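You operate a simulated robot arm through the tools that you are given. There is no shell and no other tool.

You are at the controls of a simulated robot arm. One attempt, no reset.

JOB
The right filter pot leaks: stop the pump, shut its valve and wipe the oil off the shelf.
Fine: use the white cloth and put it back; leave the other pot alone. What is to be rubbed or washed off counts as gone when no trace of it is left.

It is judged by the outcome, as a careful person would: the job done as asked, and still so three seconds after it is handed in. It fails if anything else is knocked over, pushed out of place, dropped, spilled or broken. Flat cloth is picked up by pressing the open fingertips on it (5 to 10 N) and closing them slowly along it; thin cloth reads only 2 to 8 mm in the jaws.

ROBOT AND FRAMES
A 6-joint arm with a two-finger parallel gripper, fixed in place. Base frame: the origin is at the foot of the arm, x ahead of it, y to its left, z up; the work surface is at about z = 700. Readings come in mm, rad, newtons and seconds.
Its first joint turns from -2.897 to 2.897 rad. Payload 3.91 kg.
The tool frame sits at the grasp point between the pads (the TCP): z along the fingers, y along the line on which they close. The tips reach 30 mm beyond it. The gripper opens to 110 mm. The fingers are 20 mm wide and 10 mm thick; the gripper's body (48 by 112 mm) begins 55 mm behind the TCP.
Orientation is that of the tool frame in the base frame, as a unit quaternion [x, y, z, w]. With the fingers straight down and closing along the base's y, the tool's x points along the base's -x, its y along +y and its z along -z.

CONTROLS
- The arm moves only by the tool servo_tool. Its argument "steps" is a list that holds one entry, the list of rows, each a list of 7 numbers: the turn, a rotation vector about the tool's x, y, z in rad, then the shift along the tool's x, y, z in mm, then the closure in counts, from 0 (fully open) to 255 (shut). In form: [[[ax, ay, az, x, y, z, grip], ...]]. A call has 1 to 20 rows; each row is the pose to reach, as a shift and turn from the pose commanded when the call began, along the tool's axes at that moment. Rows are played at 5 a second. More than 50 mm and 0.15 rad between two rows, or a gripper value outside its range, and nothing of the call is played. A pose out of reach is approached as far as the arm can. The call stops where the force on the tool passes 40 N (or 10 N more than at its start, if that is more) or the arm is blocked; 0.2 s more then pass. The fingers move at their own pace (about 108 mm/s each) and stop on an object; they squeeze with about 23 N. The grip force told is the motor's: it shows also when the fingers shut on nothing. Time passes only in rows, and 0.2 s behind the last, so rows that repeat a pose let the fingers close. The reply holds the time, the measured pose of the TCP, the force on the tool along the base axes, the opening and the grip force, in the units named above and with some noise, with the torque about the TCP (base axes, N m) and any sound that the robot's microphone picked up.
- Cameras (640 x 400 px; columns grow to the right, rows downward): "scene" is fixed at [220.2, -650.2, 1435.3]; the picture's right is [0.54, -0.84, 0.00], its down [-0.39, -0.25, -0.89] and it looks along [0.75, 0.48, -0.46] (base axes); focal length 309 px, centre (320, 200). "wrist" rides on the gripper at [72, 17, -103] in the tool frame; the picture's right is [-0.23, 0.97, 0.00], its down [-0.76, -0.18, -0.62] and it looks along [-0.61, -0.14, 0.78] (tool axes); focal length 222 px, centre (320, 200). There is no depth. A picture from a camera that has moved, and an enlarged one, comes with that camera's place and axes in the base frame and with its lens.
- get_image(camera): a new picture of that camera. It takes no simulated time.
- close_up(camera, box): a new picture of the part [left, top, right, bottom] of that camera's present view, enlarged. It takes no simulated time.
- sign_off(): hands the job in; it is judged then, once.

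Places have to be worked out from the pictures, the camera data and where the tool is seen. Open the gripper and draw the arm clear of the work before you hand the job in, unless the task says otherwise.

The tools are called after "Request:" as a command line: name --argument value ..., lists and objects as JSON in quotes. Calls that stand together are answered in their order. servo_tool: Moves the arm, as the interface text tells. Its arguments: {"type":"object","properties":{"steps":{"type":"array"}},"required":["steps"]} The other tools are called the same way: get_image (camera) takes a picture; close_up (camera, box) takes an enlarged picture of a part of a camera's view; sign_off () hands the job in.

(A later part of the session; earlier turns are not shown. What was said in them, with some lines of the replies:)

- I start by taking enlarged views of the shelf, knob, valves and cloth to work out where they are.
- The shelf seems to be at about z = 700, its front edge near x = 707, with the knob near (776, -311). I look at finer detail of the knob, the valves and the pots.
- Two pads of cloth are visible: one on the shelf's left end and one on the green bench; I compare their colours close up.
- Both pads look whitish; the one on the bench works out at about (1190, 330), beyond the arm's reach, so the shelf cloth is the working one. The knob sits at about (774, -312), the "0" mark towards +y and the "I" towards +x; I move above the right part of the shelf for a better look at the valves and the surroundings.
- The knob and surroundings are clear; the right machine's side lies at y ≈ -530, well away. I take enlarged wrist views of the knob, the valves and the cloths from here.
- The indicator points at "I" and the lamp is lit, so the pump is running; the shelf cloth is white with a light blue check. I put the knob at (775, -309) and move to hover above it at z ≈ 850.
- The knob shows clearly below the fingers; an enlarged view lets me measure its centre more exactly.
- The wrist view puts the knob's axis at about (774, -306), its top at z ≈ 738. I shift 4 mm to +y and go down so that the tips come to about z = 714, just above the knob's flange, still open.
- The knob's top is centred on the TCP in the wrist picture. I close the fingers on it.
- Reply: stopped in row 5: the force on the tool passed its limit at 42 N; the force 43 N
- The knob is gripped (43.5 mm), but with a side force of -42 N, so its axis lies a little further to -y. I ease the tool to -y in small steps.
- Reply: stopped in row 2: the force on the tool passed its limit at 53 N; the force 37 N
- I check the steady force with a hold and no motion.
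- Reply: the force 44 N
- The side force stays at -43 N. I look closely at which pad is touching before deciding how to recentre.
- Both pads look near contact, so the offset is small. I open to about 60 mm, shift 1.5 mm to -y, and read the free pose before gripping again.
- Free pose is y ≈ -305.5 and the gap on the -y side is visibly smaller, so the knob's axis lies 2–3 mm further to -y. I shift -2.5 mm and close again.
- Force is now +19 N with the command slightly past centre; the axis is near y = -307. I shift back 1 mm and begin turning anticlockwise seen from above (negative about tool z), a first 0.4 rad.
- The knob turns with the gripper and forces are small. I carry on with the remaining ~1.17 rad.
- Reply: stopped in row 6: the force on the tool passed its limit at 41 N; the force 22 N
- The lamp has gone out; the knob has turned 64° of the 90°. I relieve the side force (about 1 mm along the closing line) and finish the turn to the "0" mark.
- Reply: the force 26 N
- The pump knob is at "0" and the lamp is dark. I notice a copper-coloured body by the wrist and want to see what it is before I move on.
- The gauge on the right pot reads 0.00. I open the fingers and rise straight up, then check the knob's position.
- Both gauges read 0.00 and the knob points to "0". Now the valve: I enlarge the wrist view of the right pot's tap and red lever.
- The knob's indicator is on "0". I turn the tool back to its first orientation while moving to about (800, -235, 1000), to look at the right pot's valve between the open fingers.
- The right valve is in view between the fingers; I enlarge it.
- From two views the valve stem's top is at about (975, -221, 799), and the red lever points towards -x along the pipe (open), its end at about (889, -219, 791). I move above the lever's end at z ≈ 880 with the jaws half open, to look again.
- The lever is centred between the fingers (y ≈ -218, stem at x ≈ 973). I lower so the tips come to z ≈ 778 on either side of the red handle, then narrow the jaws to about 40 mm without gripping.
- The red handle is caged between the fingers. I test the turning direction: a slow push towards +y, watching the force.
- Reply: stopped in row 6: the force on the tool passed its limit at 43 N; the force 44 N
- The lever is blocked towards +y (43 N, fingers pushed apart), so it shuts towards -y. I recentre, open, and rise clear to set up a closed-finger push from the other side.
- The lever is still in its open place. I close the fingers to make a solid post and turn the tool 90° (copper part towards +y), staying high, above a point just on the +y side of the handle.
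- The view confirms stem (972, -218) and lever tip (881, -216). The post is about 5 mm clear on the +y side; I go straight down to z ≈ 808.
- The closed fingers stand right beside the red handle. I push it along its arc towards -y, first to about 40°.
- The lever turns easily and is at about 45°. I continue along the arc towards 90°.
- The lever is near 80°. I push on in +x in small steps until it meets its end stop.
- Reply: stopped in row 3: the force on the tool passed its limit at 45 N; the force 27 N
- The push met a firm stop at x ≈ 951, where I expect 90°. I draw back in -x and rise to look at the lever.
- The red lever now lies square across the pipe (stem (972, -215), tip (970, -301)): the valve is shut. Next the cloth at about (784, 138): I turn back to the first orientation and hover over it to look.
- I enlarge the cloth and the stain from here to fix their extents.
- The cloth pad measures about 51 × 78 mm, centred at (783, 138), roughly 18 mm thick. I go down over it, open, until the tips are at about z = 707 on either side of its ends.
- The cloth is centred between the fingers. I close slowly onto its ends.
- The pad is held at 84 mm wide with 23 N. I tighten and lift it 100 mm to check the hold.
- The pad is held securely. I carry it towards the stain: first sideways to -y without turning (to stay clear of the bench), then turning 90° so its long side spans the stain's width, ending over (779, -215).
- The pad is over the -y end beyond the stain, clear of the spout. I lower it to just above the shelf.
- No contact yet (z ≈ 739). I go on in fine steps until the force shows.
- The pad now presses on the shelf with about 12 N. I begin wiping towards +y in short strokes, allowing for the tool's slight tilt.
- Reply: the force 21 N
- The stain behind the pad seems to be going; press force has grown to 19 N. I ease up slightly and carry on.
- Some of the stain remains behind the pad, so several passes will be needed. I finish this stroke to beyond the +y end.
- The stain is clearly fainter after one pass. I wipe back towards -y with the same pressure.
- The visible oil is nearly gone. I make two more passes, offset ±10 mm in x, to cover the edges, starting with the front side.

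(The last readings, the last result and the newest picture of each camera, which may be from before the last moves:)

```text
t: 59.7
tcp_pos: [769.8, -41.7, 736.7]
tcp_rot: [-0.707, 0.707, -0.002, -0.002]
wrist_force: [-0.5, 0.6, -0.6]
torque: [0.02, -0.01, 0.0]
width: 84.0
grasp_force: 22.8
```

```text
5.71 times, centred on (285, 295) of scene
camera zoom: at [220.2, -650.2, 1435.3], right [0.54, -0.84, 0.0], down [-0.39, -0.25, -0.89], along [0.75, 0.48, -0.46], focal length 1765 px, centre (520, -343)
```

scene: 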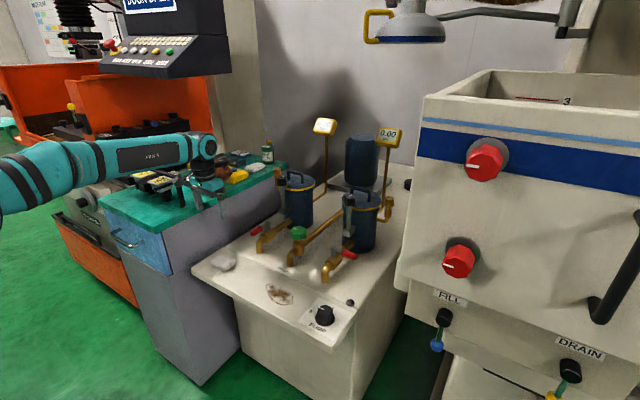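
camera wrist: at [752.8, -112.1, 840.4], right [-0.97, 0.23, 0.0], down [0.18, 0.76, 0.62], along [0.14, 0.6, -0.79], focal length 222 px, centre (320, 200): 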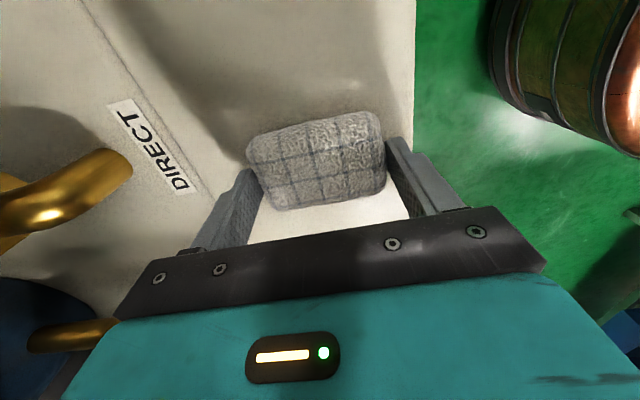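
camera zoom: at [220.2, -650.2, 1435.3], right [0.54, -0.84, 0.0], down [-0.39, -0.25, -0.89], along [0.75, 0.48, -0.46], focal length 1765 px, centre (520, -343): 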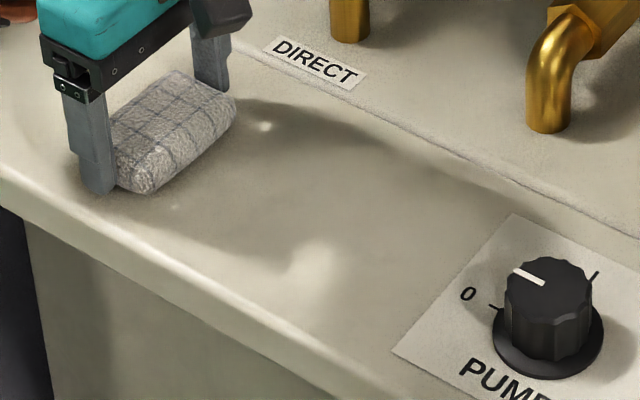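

No stain is visible any more, but at the stroke's end the pad had lost contact. I press down again gently for a further pass on the back side.

Request:
servo_tool --steps '[[[0, 0, 0, 0, -10, 0, 255], [0, 0, 0, 0, -20, 0, 255], [0, 0, 0, 0, -20, 0.5, 255], [0, 0, 0, 0, -20, 0.9, 255], [0, 0, 0, 0, -20, 0.9, 255]]]'

```text
t: 60.9
tcp_pos: [790.1, -40.9, 735.8]
tcp_rot: [-0.706, 0.708, -0.003, -0.001]
wrist_force: [0.6, 1.1, 12.8]
torque: [0.09, 0.17, 0.03]
width: 84.0
grasp_force: 23.0
```

Pressing with about 13 N again, I wipe back to -y along the rear side of where the stain was.

Request:
servo_tool --steps '[[[0, 0, 0, 11.5, 0, 0.06, 255], [0, 0, 0, 23, 0, 0.13, 255], [0, 0, 0, 34.5, 0, 0.2, 255], [0, 0, 0, 46, 0, 0.27, 255], [0, 0, 0, 57.5, 0, 0.34, 255], [0, 0, 0, 69, 0, 0.41, 255], [0, 0, 0, 80.5, 0, 0.48, 255], [0, 0, 0, 92, 0, 0.55, 255], [0, 0, 0, 103.5, 0, 0.62, 255], [0, 0, 0, 115, 0, 0.7, 255], [0, 0, 0, 126.5, 0, 0.76, 255], [0, 0, 0, 138, 0, 0.83, 255], [0, 0, 0, 149.5, 0, 0.9, 255], [0, 0, 0, 161, 0, 0.97, 255], [0, 0, 0, 174, 0, 1.03, 255]]]'

Request:
get_image --camera "wrist"

Request:
close_up --camera "scene" --box '[230, 240, 330, 330]'

```text
t: 64.1
tcp_pos: [790.3, -214.9, 735.2]
tcp_rot: [-0.706, 0.708, -0.002, -0.002]
wrist_force: [-0.1, 5.1, 13.9]
torque: [0.09, 0.0, -0.02]
width: 83.7
grasp_force: 22.8
```

```text
taken
camera wrist: at [771.8, -286.0, 839.8], right [-0.97, 0.23, 0.0], down [0.18, 0.76, 0.62], along [0.14, 0.6, -0.79], focal length 222 px, centre (320, 200)
```

wrist: 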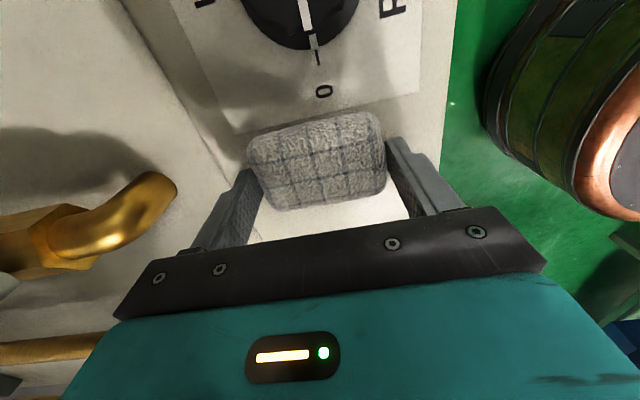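

```text
4.44 times, centred on (280, 285) of scene
camera zoom: at [220.2, -650.2, 1435.3], right [0.54, -0.84, 0.0], down [-0.39, -0.25, -0.89], along [0.75, 0.48, -0.46], focal length 1373 px, centre (498, -178)
```

zoom: 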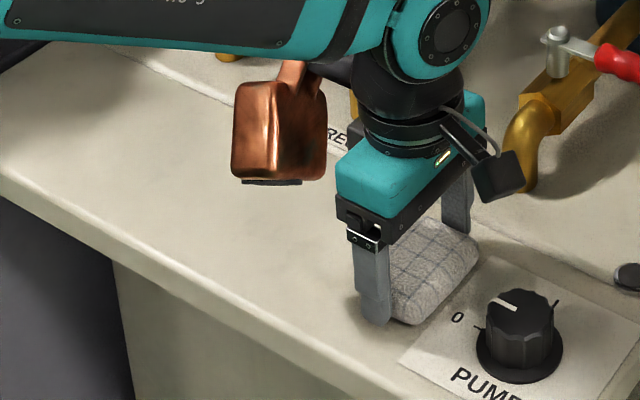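

The area looks clean so far. I lift the pad and inspect the shelf from both cameras.

Request:
servo_tool --steps '[[[0, 0, 0, 0, 10, -10, 255], [0, 0, 0, 0, 10, -45, 255], [0, 0, 0, 0, 10, -85, 255], [0, 0, 0, 0, 10, -125, 255], [0, 0, 0, 30, 10, -165, 255], [0, 0, 0, 50, 10, -200, 255], [0, 0, 0, 50, 10, -200, 255]]]'

Request:
get_image --camera "wrist"

Request:
close_up --camera "scene" --box '[240, 260, 320, 325]'

```text
t: 65.7
tcp_pos: [777.4, -264.0, 934.4]
tcp_rot: [-0.706, 0.708, -0.002, -0.001]
wrist_force: [-0.4, 0.5, -0.9]
torque: [-0.05, 0.03, -0.01]
width: 84.3
grasp_force: 22.4
```

```text
taken
camera wrist: at [761.2, -335.8, 1039.0], right [-0.97, 0.23, 0.0], down [0.18, 0.76, 0.62], along [0.14, 0.6, -0.79], focal length 222 px, centre (320, 200)
```

wrist: 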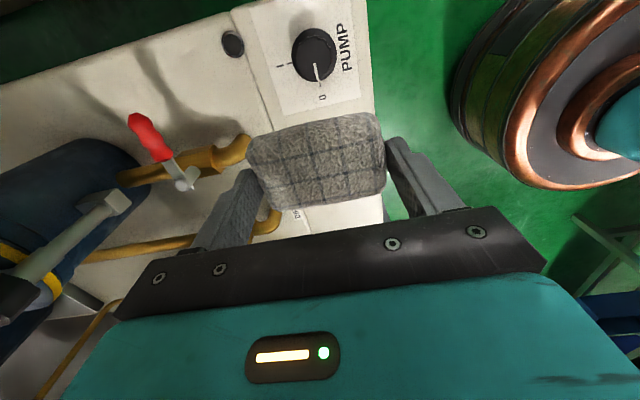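

```text
6.15 times, centred on (280, 292) of scene
camera zoom: at [220.2, -650.2, 1435.3], right [0.54, -0.84, 0.0], down [-0.39, -0.25, -0.89], along [0.75, 0.48, -0.46], focal length 1901 px, centre (566, -369)
```

zoom: 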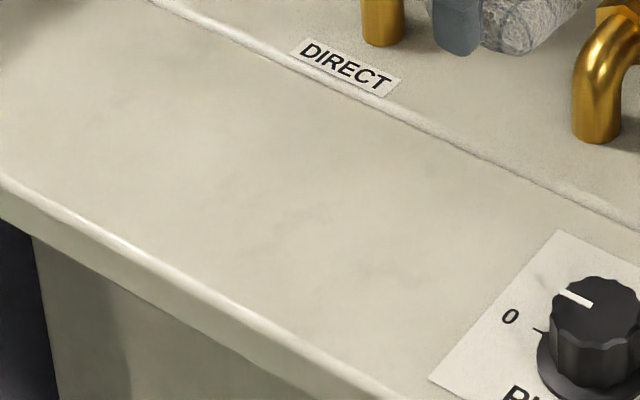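

There may be very faint marks left; I enlarge further to be sure.

Request:
close_up --camera "scene" --box '[258, 276, 302, 308]'

Request:
close_up --camera "scene" --box '[215, 250, 300, 310]'

```text
12.50 times, centred on (280, 292) of scene
camera zoom: at [220.2, -650.2, 1435.3], right [0.54, -0.84, 0.0], down [-0.39, -0.25, -0.89], along [0.75, 0.48, -0.46], focal length 3861 px, centre (820, -950)
```

zoom: 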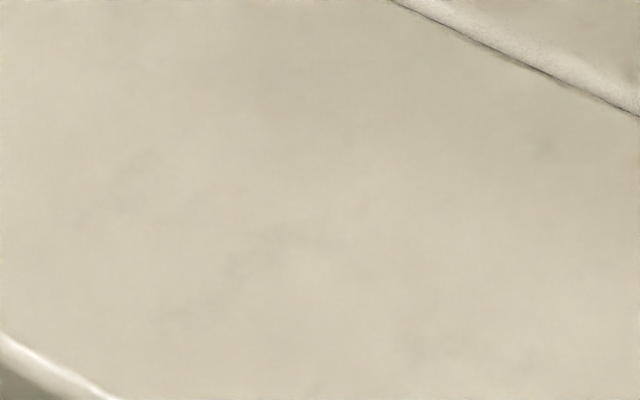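

```text
6.67 times, centred on (258, 280) of scene
camera zoom: at [220.2, -650.2, 1435.3], right [0.54, -0.84, 0.0], down [-0.39, -0.25, -0.89], along [0.75, 0.48, -0.46], focal length 2059 px, centre (737, -333)
```

zoom: 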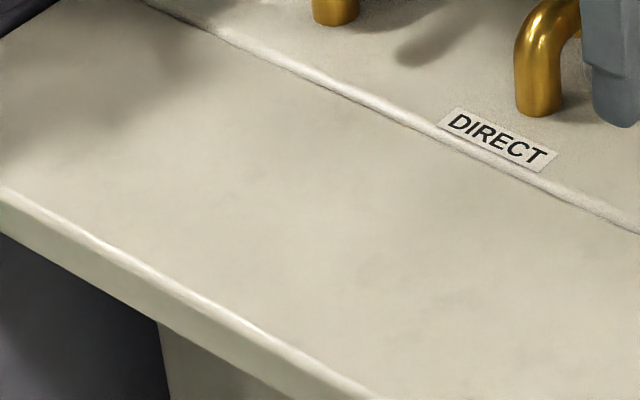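

There may be the faintest residue, though it is hardly distinguishable from the surface. I go back down for further passes with steady pressure.

Request:
servo_tool --steps '[[[0, 0, 0, -25, 0, 35, 255], [0, 0, 0, -50, 0, 75, 255], [0, 0, 0, -50, 0, 115, 255], [0, 0, 0, -50, 0, 155, 255], [0, 0, 0, -50, 0, 185, 255], [0, 0, 0, -50, 0, 195, 255], [0, 0, 0, -50, 0, 198, 255], [0, 0, 0, -50, 0, 198.7, 255], [0, 0, 0, -50, 0, 198.7, 255]]]'

```text
t: 67.7
tcp_pos: [779.7, -215.4, 736.8]
tcp_rot: [-0.706, 0.708, -0.003, -0.001]
wrist_force: [-0.4, 0.3, -1.4]
torque: [0.0, 0.0, 0.01]
width: 84.0
grasp_force: 23.0
```

No contact yet; I lower in fine steps until about 12–15 N.

Request:
servo_tool --steps '[[[0, 0, 0, 0, 0, 0.6, 255], [0, 0, 0, 0, 0, 1.2, 255], [0, 0, 0, 0, 0, 1.6, 255], [0, 0, 0, 0, 0, 1.6, 255]]]'

```text
t: 68.7
tcp_pos: [780.3, -215.1, 735.7]
tcp_rot: [-0.707, 0.707, -0.003, -0.001]
wrist_force: [1.0, 0.0, 11.8]
torque: [-0.08, 0.23, -0.03]
width: 84.0
grasp_force: 22.5
```

Contact at 12 N. I wipe forward to +y along the middle line.

Request:
servo_tool --steps '[[[0, 0, 0, -11.5, 0, 0, 255], [0, 0, 0, -23, 0, -0.06, 255], [0, 0, 0, -34.5, 0, -0.12, 255], [0, 0, 0, -46, 0, -0.18, 255], [0, 0, 0, -57.5, 0, -0.24, 255], [0, 0, 0, -69, 0, -0.3, 255], [0, 0, 0, -80.5, 0, -0.36, 255], [0, 0, 0, -92, 0, -0.42, 255], [0, 0, 0, -103.5, 0, -0.48, 255], [0, 0, 0, -115, 0, -0.54, 255], [0, 0, 0, -126.5, 0, -0.6, 255], [0, 0, 0, -138, 0, -0.66, 255], [0, 0, 0, -149.5, 0, -0.72, 255], [0, 0, 0, -161, 0, -0.78, 255], [0, 0, 0, -174, 0, -0.84, 255]]]'

Request:
close_up --camera "scene" --box '[258, 276, 302, 308]'

Request:
get_image --camera "wrist"

```text
t: 71.9
tcp_pos: [779.1, -40.9, 735.2]
tcp_rot: [-0.707, 0.708, -0.003, 0.0]
wrist_force: [1.0, -5.8, 17.9]
torque: [-0.12, 0.09, 0.06]
width: 84.0
grasp_force: 23.0
```

```text
12.50 times, centred on (280, 292) of scene
camera zoom: at [220.2, -650.2, 1435.3], right [0.54, -0.84, 0.0], down [-0.39, -0.25, -0.89], along [0.75, 0.48, -0.46], focal length 3861 px, centre (820, -950)
```

zoom: 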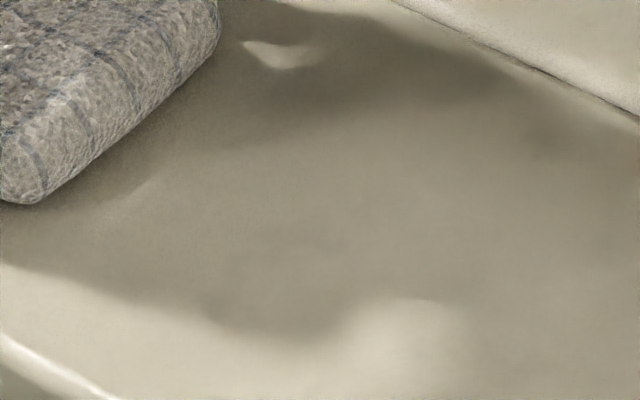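

```text
taken
camera wrist: at [762.1, -112.0, 839.4], right [-0.97, 0.23, 0.0], down [0.18, 0.76, 0.62], along [0.14, 0.6, -0.78], focal length 222 px, centre (320, 200)
```

wrist: 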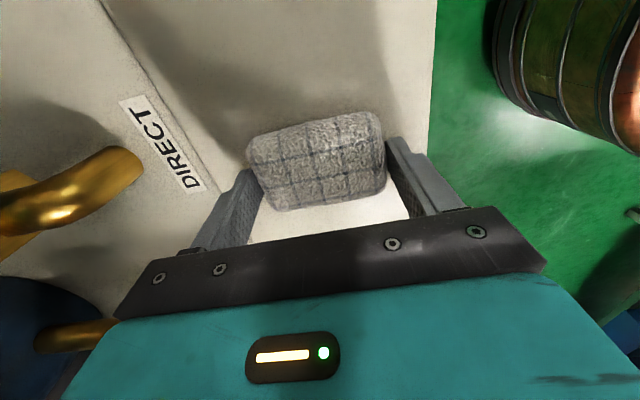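

Good contact throughout (12–18 N). One more return pass, 10 mm nearer the front edge, then a last forward one.

Request:
servo_tool --steps '[[[0, 0, 0, 0, 6, -0.2, 255], [0, 0, 0, 0, 11, -0.3, 255], [0, 0, 0, 11.5, 11, -0.25, 255], [0, 0, 0, 23, 11, -0.19, 255], [0, 0, 0, 34.5, 11, -0.13, 255], [0, 0, 0, 46, 11, -0.07, 255], [0, 0, 0, 57.5, 11, -0.01, 255], [0, 0, 0, 69, 11, 0.05, 255], [0, 0, 0, 80.5, 11, 0.11, 255], [0, 0, 0, 92, 11, 0.17, 255], [0, 0, 0, 103.5, 11, 0.23, 255], [0, 0, 0, 115, 11, 0.29, 255], [0, 0, 0, 126.5, 11, 0.35, 255], [0, 0, 0, 138, 11, 0.41, 255], [0, 0, 0, 149.5, 11, 0.47, 255], [0, 0, 0, 161, 11, 0.53, 255], [0, 0, 0, 174, 11, 0.6, 255]]]'

```text
t: 75.5
tcp_pos: [767.9, -214.8, 736.2]
tcp_rot: [-0.707, 0.708, -0.002, -0.001]
wrist_force: [0.0, 0.2, -0.4]
torque: [-0.02, 0.0, 0.04]
width: 84.0
grasp_force: 22.9
```

Contact was lost towards the end of that stroke, so I press down again here and repeat this line forward.

Request:
servo_tool --steps '[[[0, 0, 0, 0, 0, 0.5, 255], [0, 0, 0, 0, 0, 0.9, 255], [0, 0, 0, 0, 0, 0.9, 255]]]'

```text
t: 76.3
tcp_pos: [769.0, -215.2, 735.1]
tcp_rot: [-0.707, 0.707, -0.004, 0.0]
wrist_force: [0.7, -0.8, 11.4]
torque: [-0.01, 0.22, 0.01]
width: 84.1
grasp_force: 23.2
```

Request:
servo_tool --steps '[[[0, 0, 0, -11.5, 0, 0, 255], [0, 0, 0, -23, 0, -0.06, 255], [0, 0, 0, -34.5, 0, -0.12, 255], [0, 0, 0, -46, 0, -0.18, 255], [0, 0, 0, -57.5, 0, -0.24, 255], [0, 0, 0, -69, 0, -0.3, 255], [0, 0, 0, -80.5, 0, -0.36, 255], [0, 0, 0, -92, 0, -0.42, 255], [0, 0, 0, -103.5, 0, -0.48, 255], [0, 0, 0, -115, 0, -0.54, 255], [0, 0, 0, -126.5, 0, -0.6, 255], [0, 0, 0, -138, 0, -0.66, 255], [0, 0, 0, -149.5, 0, -0.72, 255], [0, 0, 0, -161, 0, -0.78, 255], [0, 0, 0, -174, 0, -0.84, 255]]]'

```text
t: 79.5
tcp_pos: [768.5, -40.6, 735.3]
tcp_rot: [-0.707, 0.708, -0.002, -0.001]
wrist_force: [-0.3, -4.9, 13.7]
torque: [-0.06, 0.04, 0.05]
width: 83.8
grasp_force: 22.6
```

The last stroke kept 11–14 N all along. I lift the pad, turn it back to its first orientation, and look at the wiped area.

Request:
servo_tool --steps '[[[0, 0, 0, 0, 0, -10, 255], [0, 0, 0, 0, 0, -40, 255], [0, 0, 0, 0, 0, -75, 255], [0, 0, 0, 0, 0, -110, 255], [0, 0, 0.13, 0, -1, -110, 255], [0, 0, 0.26, 0, -2, -110, 255], [0, 0, 0.39, 0, -4, -110, 255], [0, 0, 0.52, 0, -6, -110, 255], [0, 0, 0.65, 0, -8, -110, 255], [0, 0, 0.78, 0, -10, -110, 255], [0, 0, 0.91, 0, -12, -110, 255], [0, 0, 1.04, 0, -14, -110, 255], [0, 0, 1.17, 0, -15, -110, 255], [0, 0, 1.3, 0, -15, -110, 255], [0, 0, 1.43, 0, -15, -110, 255], [0, 0, 1.57, 0, -15, -110, 255], [0, 0, 1.57, 0, -15, -110, 255]]]'

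Request:
get_image --camera "wrist"

Request:
close_up --camera "scene" --box '[240, 260, 320, 325]'

```text
t: 83.1
tcp_pos: [782.7, -40.0, 842.7]
tcp_rot: [0.001, 1.0, -0.002, 0.0]
wrist_force: [-0.2, 0.0, 0.2]
torque: [0.01, 0.04, 0.03]
width: 83.9
grasp_force: 22.7
```

```text
taken
camera wrist: at [711.0, -21.7, 947.6], right [0.23, 0.97, 0.0], down [0.76, -0.18, 0.63], along [0.61, -0.15, -0.78], focal length 222 px, centre (320, 200)
```

wrist: 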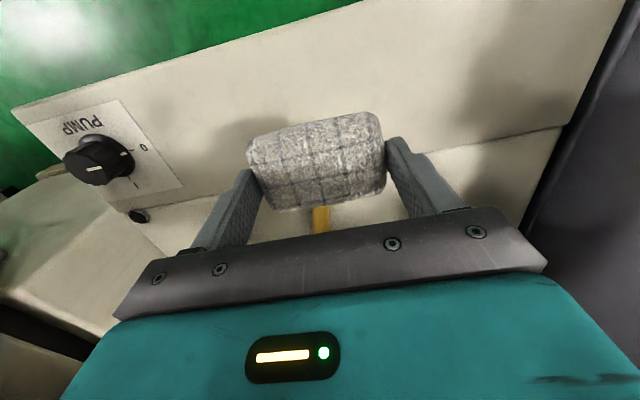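

```text
6.15 times, centred on (280, 292) of scene
camera zoom: at [220.2, -650.2, 1435.3], right [0.54, -0.84, 0.0], down [-0.39, -0.25, -0.89], along [0.75, 0.48, -0.46], focal length 1901 px, centre (566, -369)
```

zoom: 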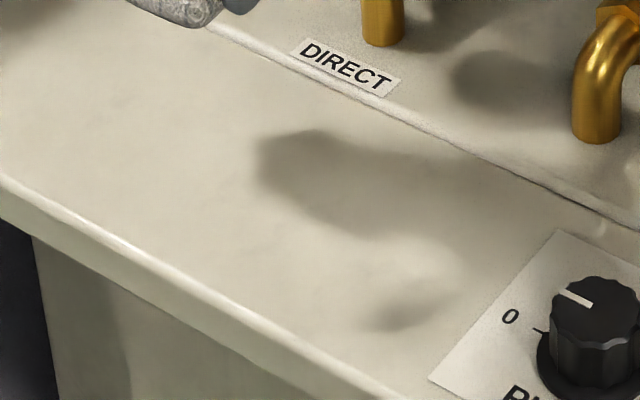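

Shadows hide details now. I carry the pad to hover over its own place at (783, 136) and inspect the wiped area from there before letting go.

Request:
servo_tool --steps '[[[0, 0, 0, 0, 35, 0, 255], [0, 0, 0, 0, 70, 0, 255], [0, 0, 0, 0, 105, 0, 255], [0, 0, 0, 0, 140, 0, 255], [0, 0, 0, 0, 177, 0, 255], [0, 0, 0, 0, 177, 0, 255]]]'

Request:
get_image --camera "wrist"

Request:
close_up --camera "scene" --box '[258, 276, 302, 308]'

Request:
close_up --camera "scene" --box '[240, 260, 320, 325]'

```text
t: 84.5
tcp_pos: [782.9, 137.1, 841.9]
tcp_rot: [0.0, 1.0, -0.003, 0.0]
wrist_force: [-0.7, -0.1, 0.1]
torque: [-0.03, 0.0, 0.03]
width: 84.1
grasp_force: 22.8
```

```text
taken
camera wrist: at [711.5, 155.1, 946.6], right [0.23, 0.97, -0.01], down [0.76, -0.18, 0.63], along [0.61, -0.15, -0.78], focal length 222 px, centre (320, 200)
```

wrist: 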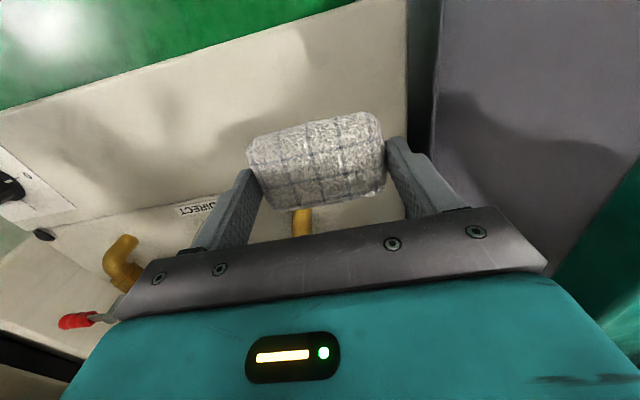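

```text
12.50 times, centred on (280, 292) of scene
camera zoom: at [220.2, -650.2, 1435.3], right [0.54, -0.84, 0.0], down [-0.39, -0.25, -0.89], along [0.75, 0.48, -0.46], focal length 3861 px, centre (820, -950)
```

zoom: 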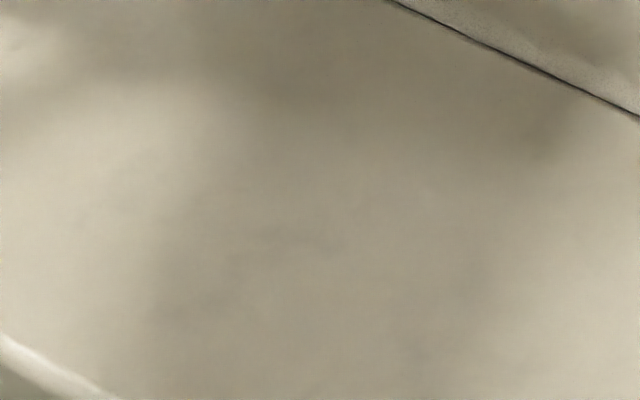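

```text
6.15 times, centred on (280, 292) of scene
camera zoom: at [220.2, -650.2, 1435.3], right [0.54, -0.84, 0.0], down [-0.39, -0.25, -0.89], along [0.75, 0.48, -0.46], focal length 1901 px, centre (566, -369)
```

zoom: 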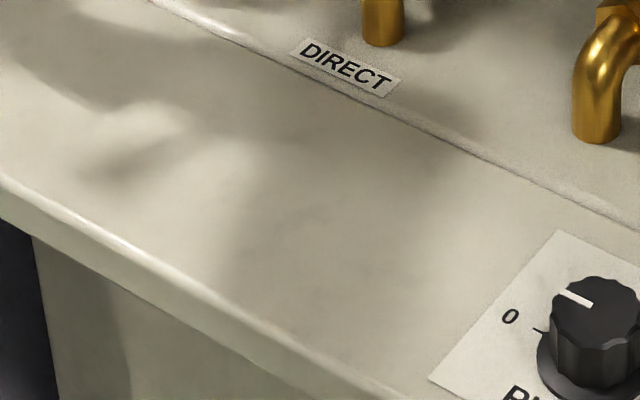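

I compare the wiped area in the wrist view as well, enlarged.

Request:
close_up --camera "wrist" --box '[30, 90, 240, 230]'

Request:
close_up --camera "scene" --box '[262, 278, 298, 306]'

```text
2.86 times, centred on (135, 160) of wrist
camera zoom: at [711.5, 155.1, 946.6], right [0.23, 0.97, -0.01], down [0.76, -0.18, 0.63], along [0.61, -0.15, -0.78], focal length 635 px, centre (849, 314)
```

zoom: 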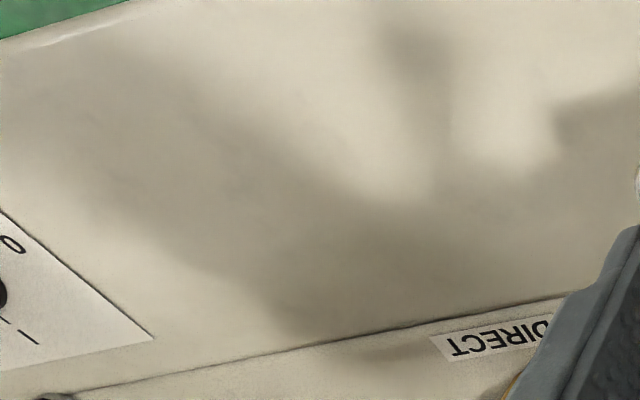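

```text
14.29 times, centred on (280, 292) of scene
camera zoom: at [220.2, -650.2, 1435.3], right [0.54, -0.84, 0.0], down [-0.39, -0.25, -0.89], along [0.75, 0.48, -0.46], focal length 4413 px, centre (891, -1114)
```

zoom: 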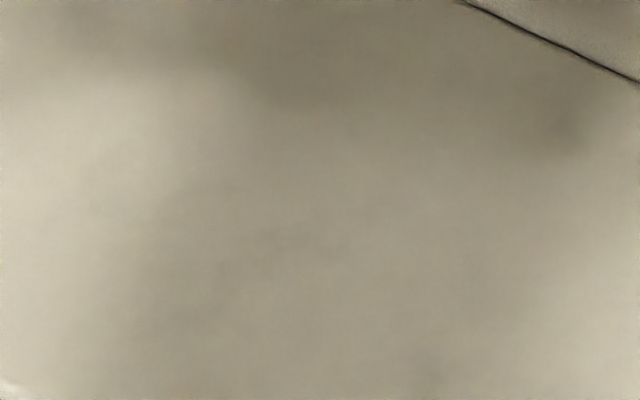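

The wiped area shows only the shelf's own cloudy surface and shadows. I lower the pad onto its place.

Request:
servo_tool --steps '[[[0, 0, 0, 0, 0, 35, 255], [0, 0, 0, 0, 0, 70, 255], [0, 0, 0, 0, 0, 92, 255], [0, 0, 0, 0, 0, 101, 255], [0, 0, 0, 0, 0, 104, 255], [0, 0, 0, 0, 0, 105, 255]]]'

```text
t: 85.9
tcp_pos: [783.2, 136.5, 738.4]
tcp_rot: [0.0, 1.0, -0.003, 0.0]
wrist_force: [-0.1, 0.0, -0.5]
torque: [0.05, 0.02, 0.02]
width: 84.2
grasp_force: 23.3
```

Still free of the shelf; I lower in fine steps until a light contact shows.

Request:
servo_tool --steps '[[[0, 0, 0, 0, 0, 0.7, 255], [0, 0, 0, 0, 0, 1.4, 255], [0, 0, 0, 0, 0, 2.0, 255], [0, 0, 0, 0, 0, 2.0, 255]]]'

```text
t: 86.9
tcp_pos: [783.3, 136.9, 735.5]
tcp_rot: [0.001, 1.0, -0.003, 0.001]
wrist_force: [0.0, 0.3, -1.0]
torque: [-0.03, 0.03, 0.0]
width: 84.1
grasp_force: 23.0
```

Request:
servo_tool --steps '[[[0, 0, 0, 0, 0, 0.5, 255], [0, 0, 0, 0, 0, 1.0, 255], [0, 0, 0, 0, 0, 1.0, 255]]]'

Request:
get_image --camera "wrist"

Request:
close_up --camera "scene" --box '[180, 210, 270, 290]'

```text
t: 87.7
tcp_pos: [783.8, 136.4, 734.5]
tcp_rot: [0.001, 1.0, -0.003, 0.001]
wrist_force: [0.5, -0.2, 1.4]
torque: [0.11, 0.05, 0.01]
width: 84.1
grasp_force: 23.0
```

```text
taken
camera wrist: at [711.3, 154.4, 838.8], right [0.23, 0.97, 0.0], down [0.76, -0.18, 0.63], along [0.61, -0.15, -0.78], focal length 222 px, centre (320, 200)
```

wrist: 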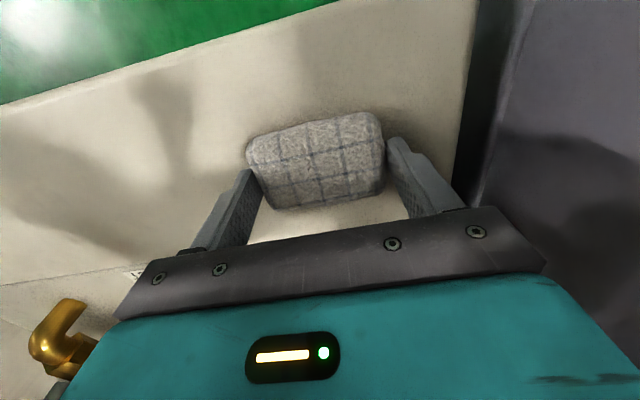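

```text
5.00 times, centred on (225, 250) of scene
camera zoom: at [220.2, -650.2, 1435.3], right [0.54, -0.84, 0.0], down [-0.39, -0.25, -0.89], along [0.75, 0.48, -0.46], focal length 1544 px, centre (795, -50)
```

zoom: 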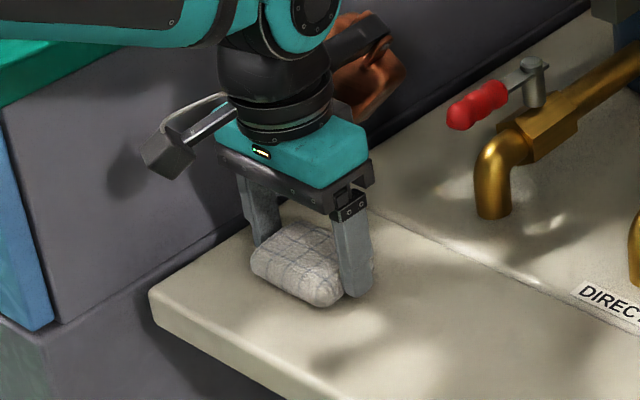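

The pad touches the shelf in the same place as before (1.4 N). I open gently and rise straight up, then back off to the -y side so the shadows clear.

Request:
servo_tool --steps '[[[0, 0, 0, 0, 0, 0, 60], [0, 0, 0, 0, 0, 0, 40], [0, 0, 0, 0, 0, 0, 0], [0, 0, 0, 0, 0, 0, 0], [0, 0, 0, 0, 0, -20, 0], [0, 0, 0, 0, 0, -55, 0], [0, 0, 0, 0, 0, -95, 0], [0, 0, 0, 0, 0, -135, 0], [0, 0, 0, 0, 0, -175, 0], [0, 0, 0, 0, 0, -215, 0], [0, 0, 0, 0, 0, -215, 0]]]'

Request:
get_image --camera "wrist"

Request:
close_up --camera "scene" --box '[200, 240, 250, 280]'

```text
t: 90.1
tcp_pos: [782.2, 138.1, 949.8]
tcp_rot: [0.0, 1.0, -0.002, 0.001]
wrist_force: [-0.7, -0.5, -0.1]
torque: [0.0, -0.03, 0.03]
width: 110.4
grasp_force: 0.0
```

```text
taken
camera wrist: at [710.1, 155.9, 1053.2], right [0.23, 0.97, -0.01], down [0.76, -0.17, 0.62], along [0.61, -0.15, -0.78], focal length 222 px, centre (320, 200)
```

wrist: 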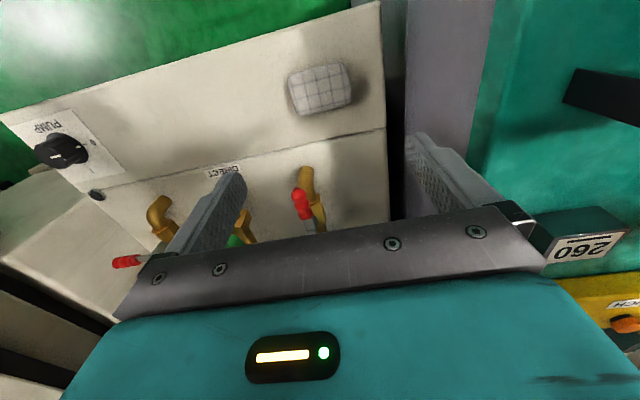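

```text
10.00 times, centred on (225, 260) of scene
camera zoom: at [220.2, -650.2, 1435.3], right [0.54, -0.84, 0.0], down [-0.39, -0.25, -0.89], along [0.75, 0.48, -0.46], focal length 3089 px, centre (1270, -400)
```

zoom: 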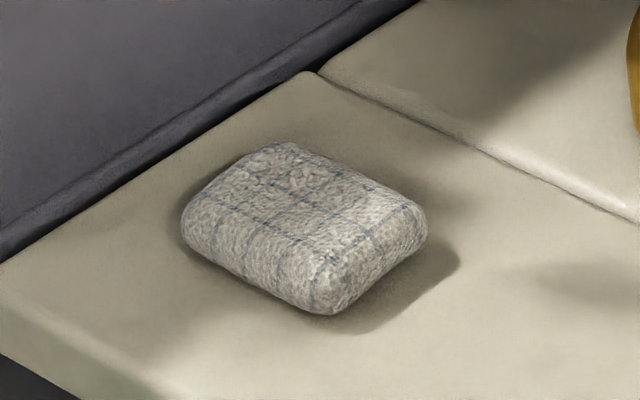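

The cloth lies exactly as it did at the start. I now draw the arm up and back, towards a position clear of everything, and check the wiped shelf.

Request:
servo_tool --steps '[[[0, 0, 0, 15, -25, -35, 0], [0, 0, 0, 30, -50, -70, 0], [0, 0, 0, 45, -75, -105, 0], [0, 0, 0, 60, -100, -135, 0], [0, 0, 0, 75, -125, -165, 0], [0, 0, 0, 90, -150, -182, 0], [0, 0, 0, 105, -185, -182, 0], [0, 0, 0, 120, -220, -182, 0], [0, 0, 0, 135, -255, -182, 0], [0, 0, 0, 150, -290, -182, 0], [0, 0, 0, 150, -290, -182, 0]]]'

Request:
get_image --camera "wrist"

Request:
get_image --camera "scene"

Request:
close_up --camera "scene" --box '[240, 260, 320, 325]'

Request:
close_up --camera "wrist" --box '[330, 80, 470, 180]'

```text
t: 92.5
tcp_pos: [632.3, -151.0, 1133.4]
tcp_rot: [0.0, 1.0, -0.003, 0.001]
wrist_force: [-0.4, -0.2, 0.1]
torque: [0.0, -0.04, -0.01]
width: 110.1
grasp_force: 0.0
```

```text
taken
camera wrist: at [560.1, -134.3, 1236.8], right [0.23, 0.97, 0.0], down [0.76, -0.17, 0.63], along [0.61, -0.15, -0.78], focal length 222 px, centre (320, 200)
```

wrist: 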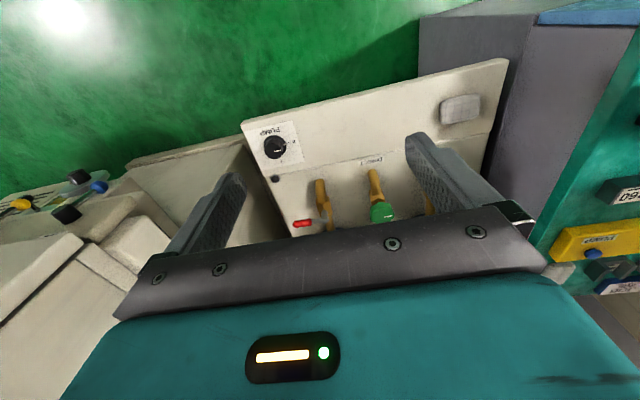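

```text
taken
```

scene: 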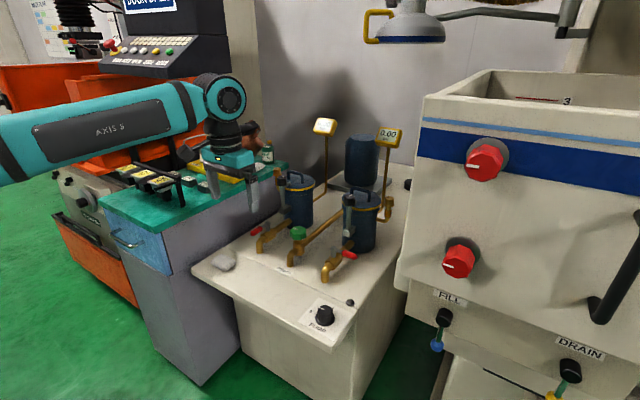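

```text
6.15 times, centred on (280, 292) of scene
camera zoom: at [220.2, -650.2, 1435.3], right [0.54, -0.84, 0.0], down [-0.39, -0.25, -0.89], along [0.75, 0.48, -0.46], focal length 1901 px, centre (566, -369)
```

zoom: 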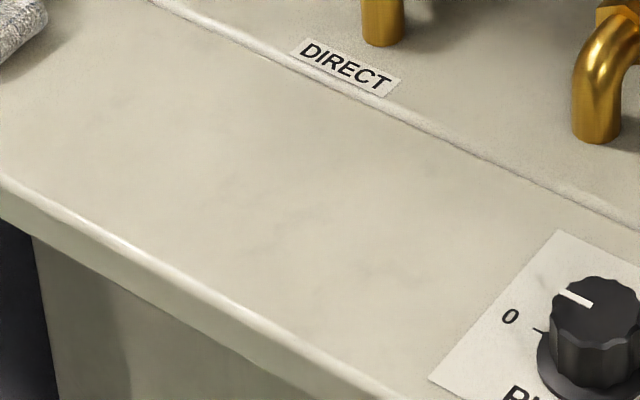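

```text
4.00 times, centred on (400, 130) of wrist
camera zoom: at [560.1, -134.3, 1236.8], right [0.23, 0.97, 0.0], down [0.76, -0.17, 0.63], along [0.61, -0.15, -0.78], focal length 888 px, centre (0, 480)
```

zoom: 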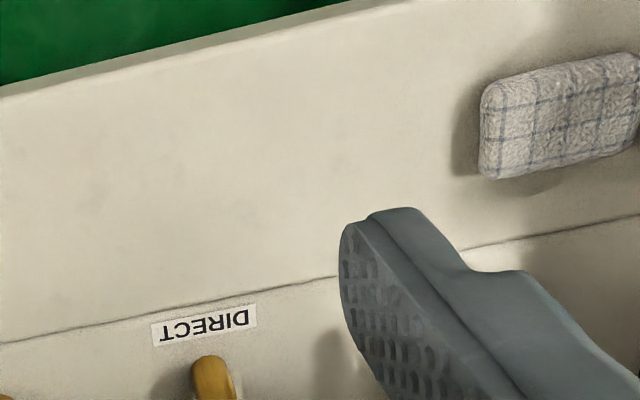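

I enlarge the exact stain area once more, now free of shadow, to judge the faint mottling.

Request:
close_up --camera "wrist" --box '[300, 100, 390, 160]'

Request:
close_up --camera "scene" --box '[258, 276, 302, 308]'

Request:
close_up --camera "scene" --box '[230, 256, 274, 288]'

```text
6.67 times, centred on (345, 130) of wrist
camera zoom: at [560.1, -134.3, 1236.8], right [0.23, 0.97, 0.0], down [0.76, -0.17, 0.63], along [0.61, -0.15, -0.78], focal length 1481 px, centre (153, 667)
```

zoom: 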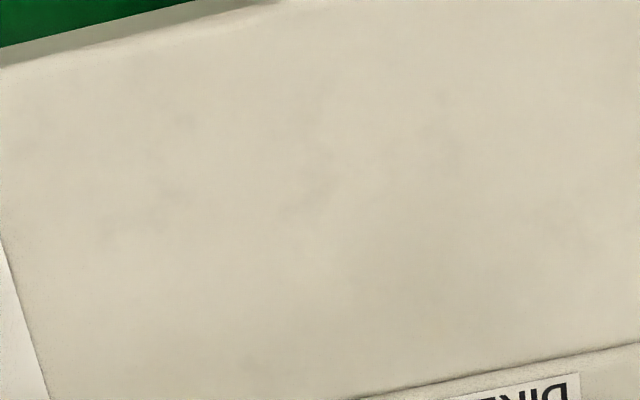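

```text
12.50 times, centred on (280, 292) of scene
camera zoom: at [220.2, -650.2, 1435.3], right [0.54, -0.84, 0.0], down [-0.39, -0.25, -0.89], along [0.75, 0.48, -0.46], focal length 3861 px, centre (820, -950)
```

zoom: 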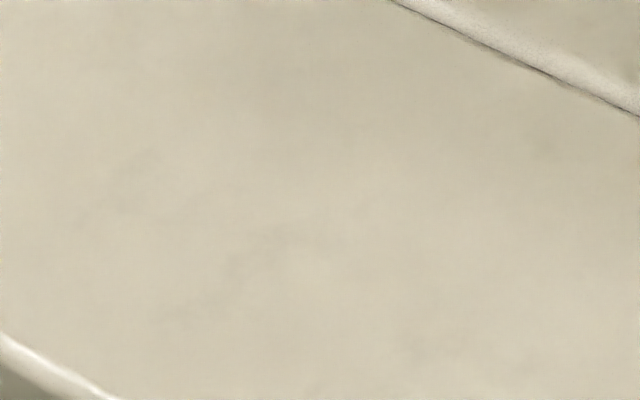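

```text
12.50 times, centred on (252, 272) of scene
camera zoom: at [220.2, -650.2, 1435.3], right [0.54, -0.84, 0.0], down [-0.39, -0.25, -0.89], along [0.75, 0.48, -0.46], focal length 3861 px, centre (1170, -700)
```

zoom: 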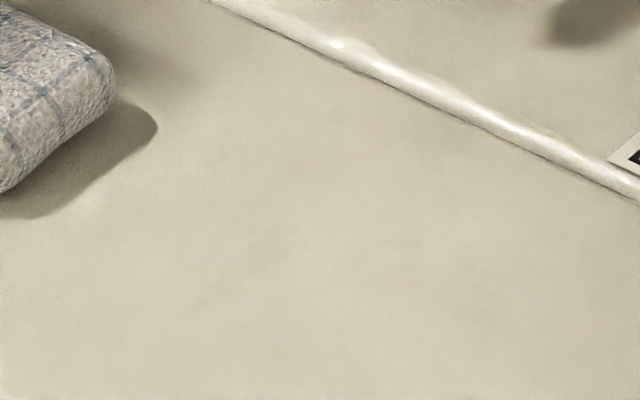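

Both gauges read 0.00, the pump knob is on "0" with its lamp dark, and the right pot's lever is square across its pipe. The left pot and the DIRECT tap look as they did at the start. The faint mottling also shows on parts of the shelf that were never oily and did not change with more wiping, so it is the shelf's own surface. The cloth is back in its place, and the gripper is open and clear, so I hand the job in.

Request:
sign_off

```text
The job is handed in.
```

The pump is stopped, the right pot's valve is shut and the oil is wiped off the shelf. I have handed the job in and don't have the verdict yet.

- **Pump:** the knob points to "0", its lamp is out, and both gauges read 0.00.
- **Valve:** the right pot's red lever is square across its pipe, against its end stop. I first tried it the other way; it was blocked there and did not move.
- **Oil:** no oil shows in close views from either camera. A faint mottling remains where the oil was. It also shows on parts of the shelf that were never oily and did not change with more wiping, so I took it to be the shelf's own surface.
- **Cloth:** I used the white checked cloth from the shelf and put it back as it lay. A similar pad lies on the green bench, but it is out of the arm's reach.
- **Other pot:** I did not touch the left pot or the DIRECT tap, and both look as they did at the start.

The gripper is open and the arm is clear of the shelf.
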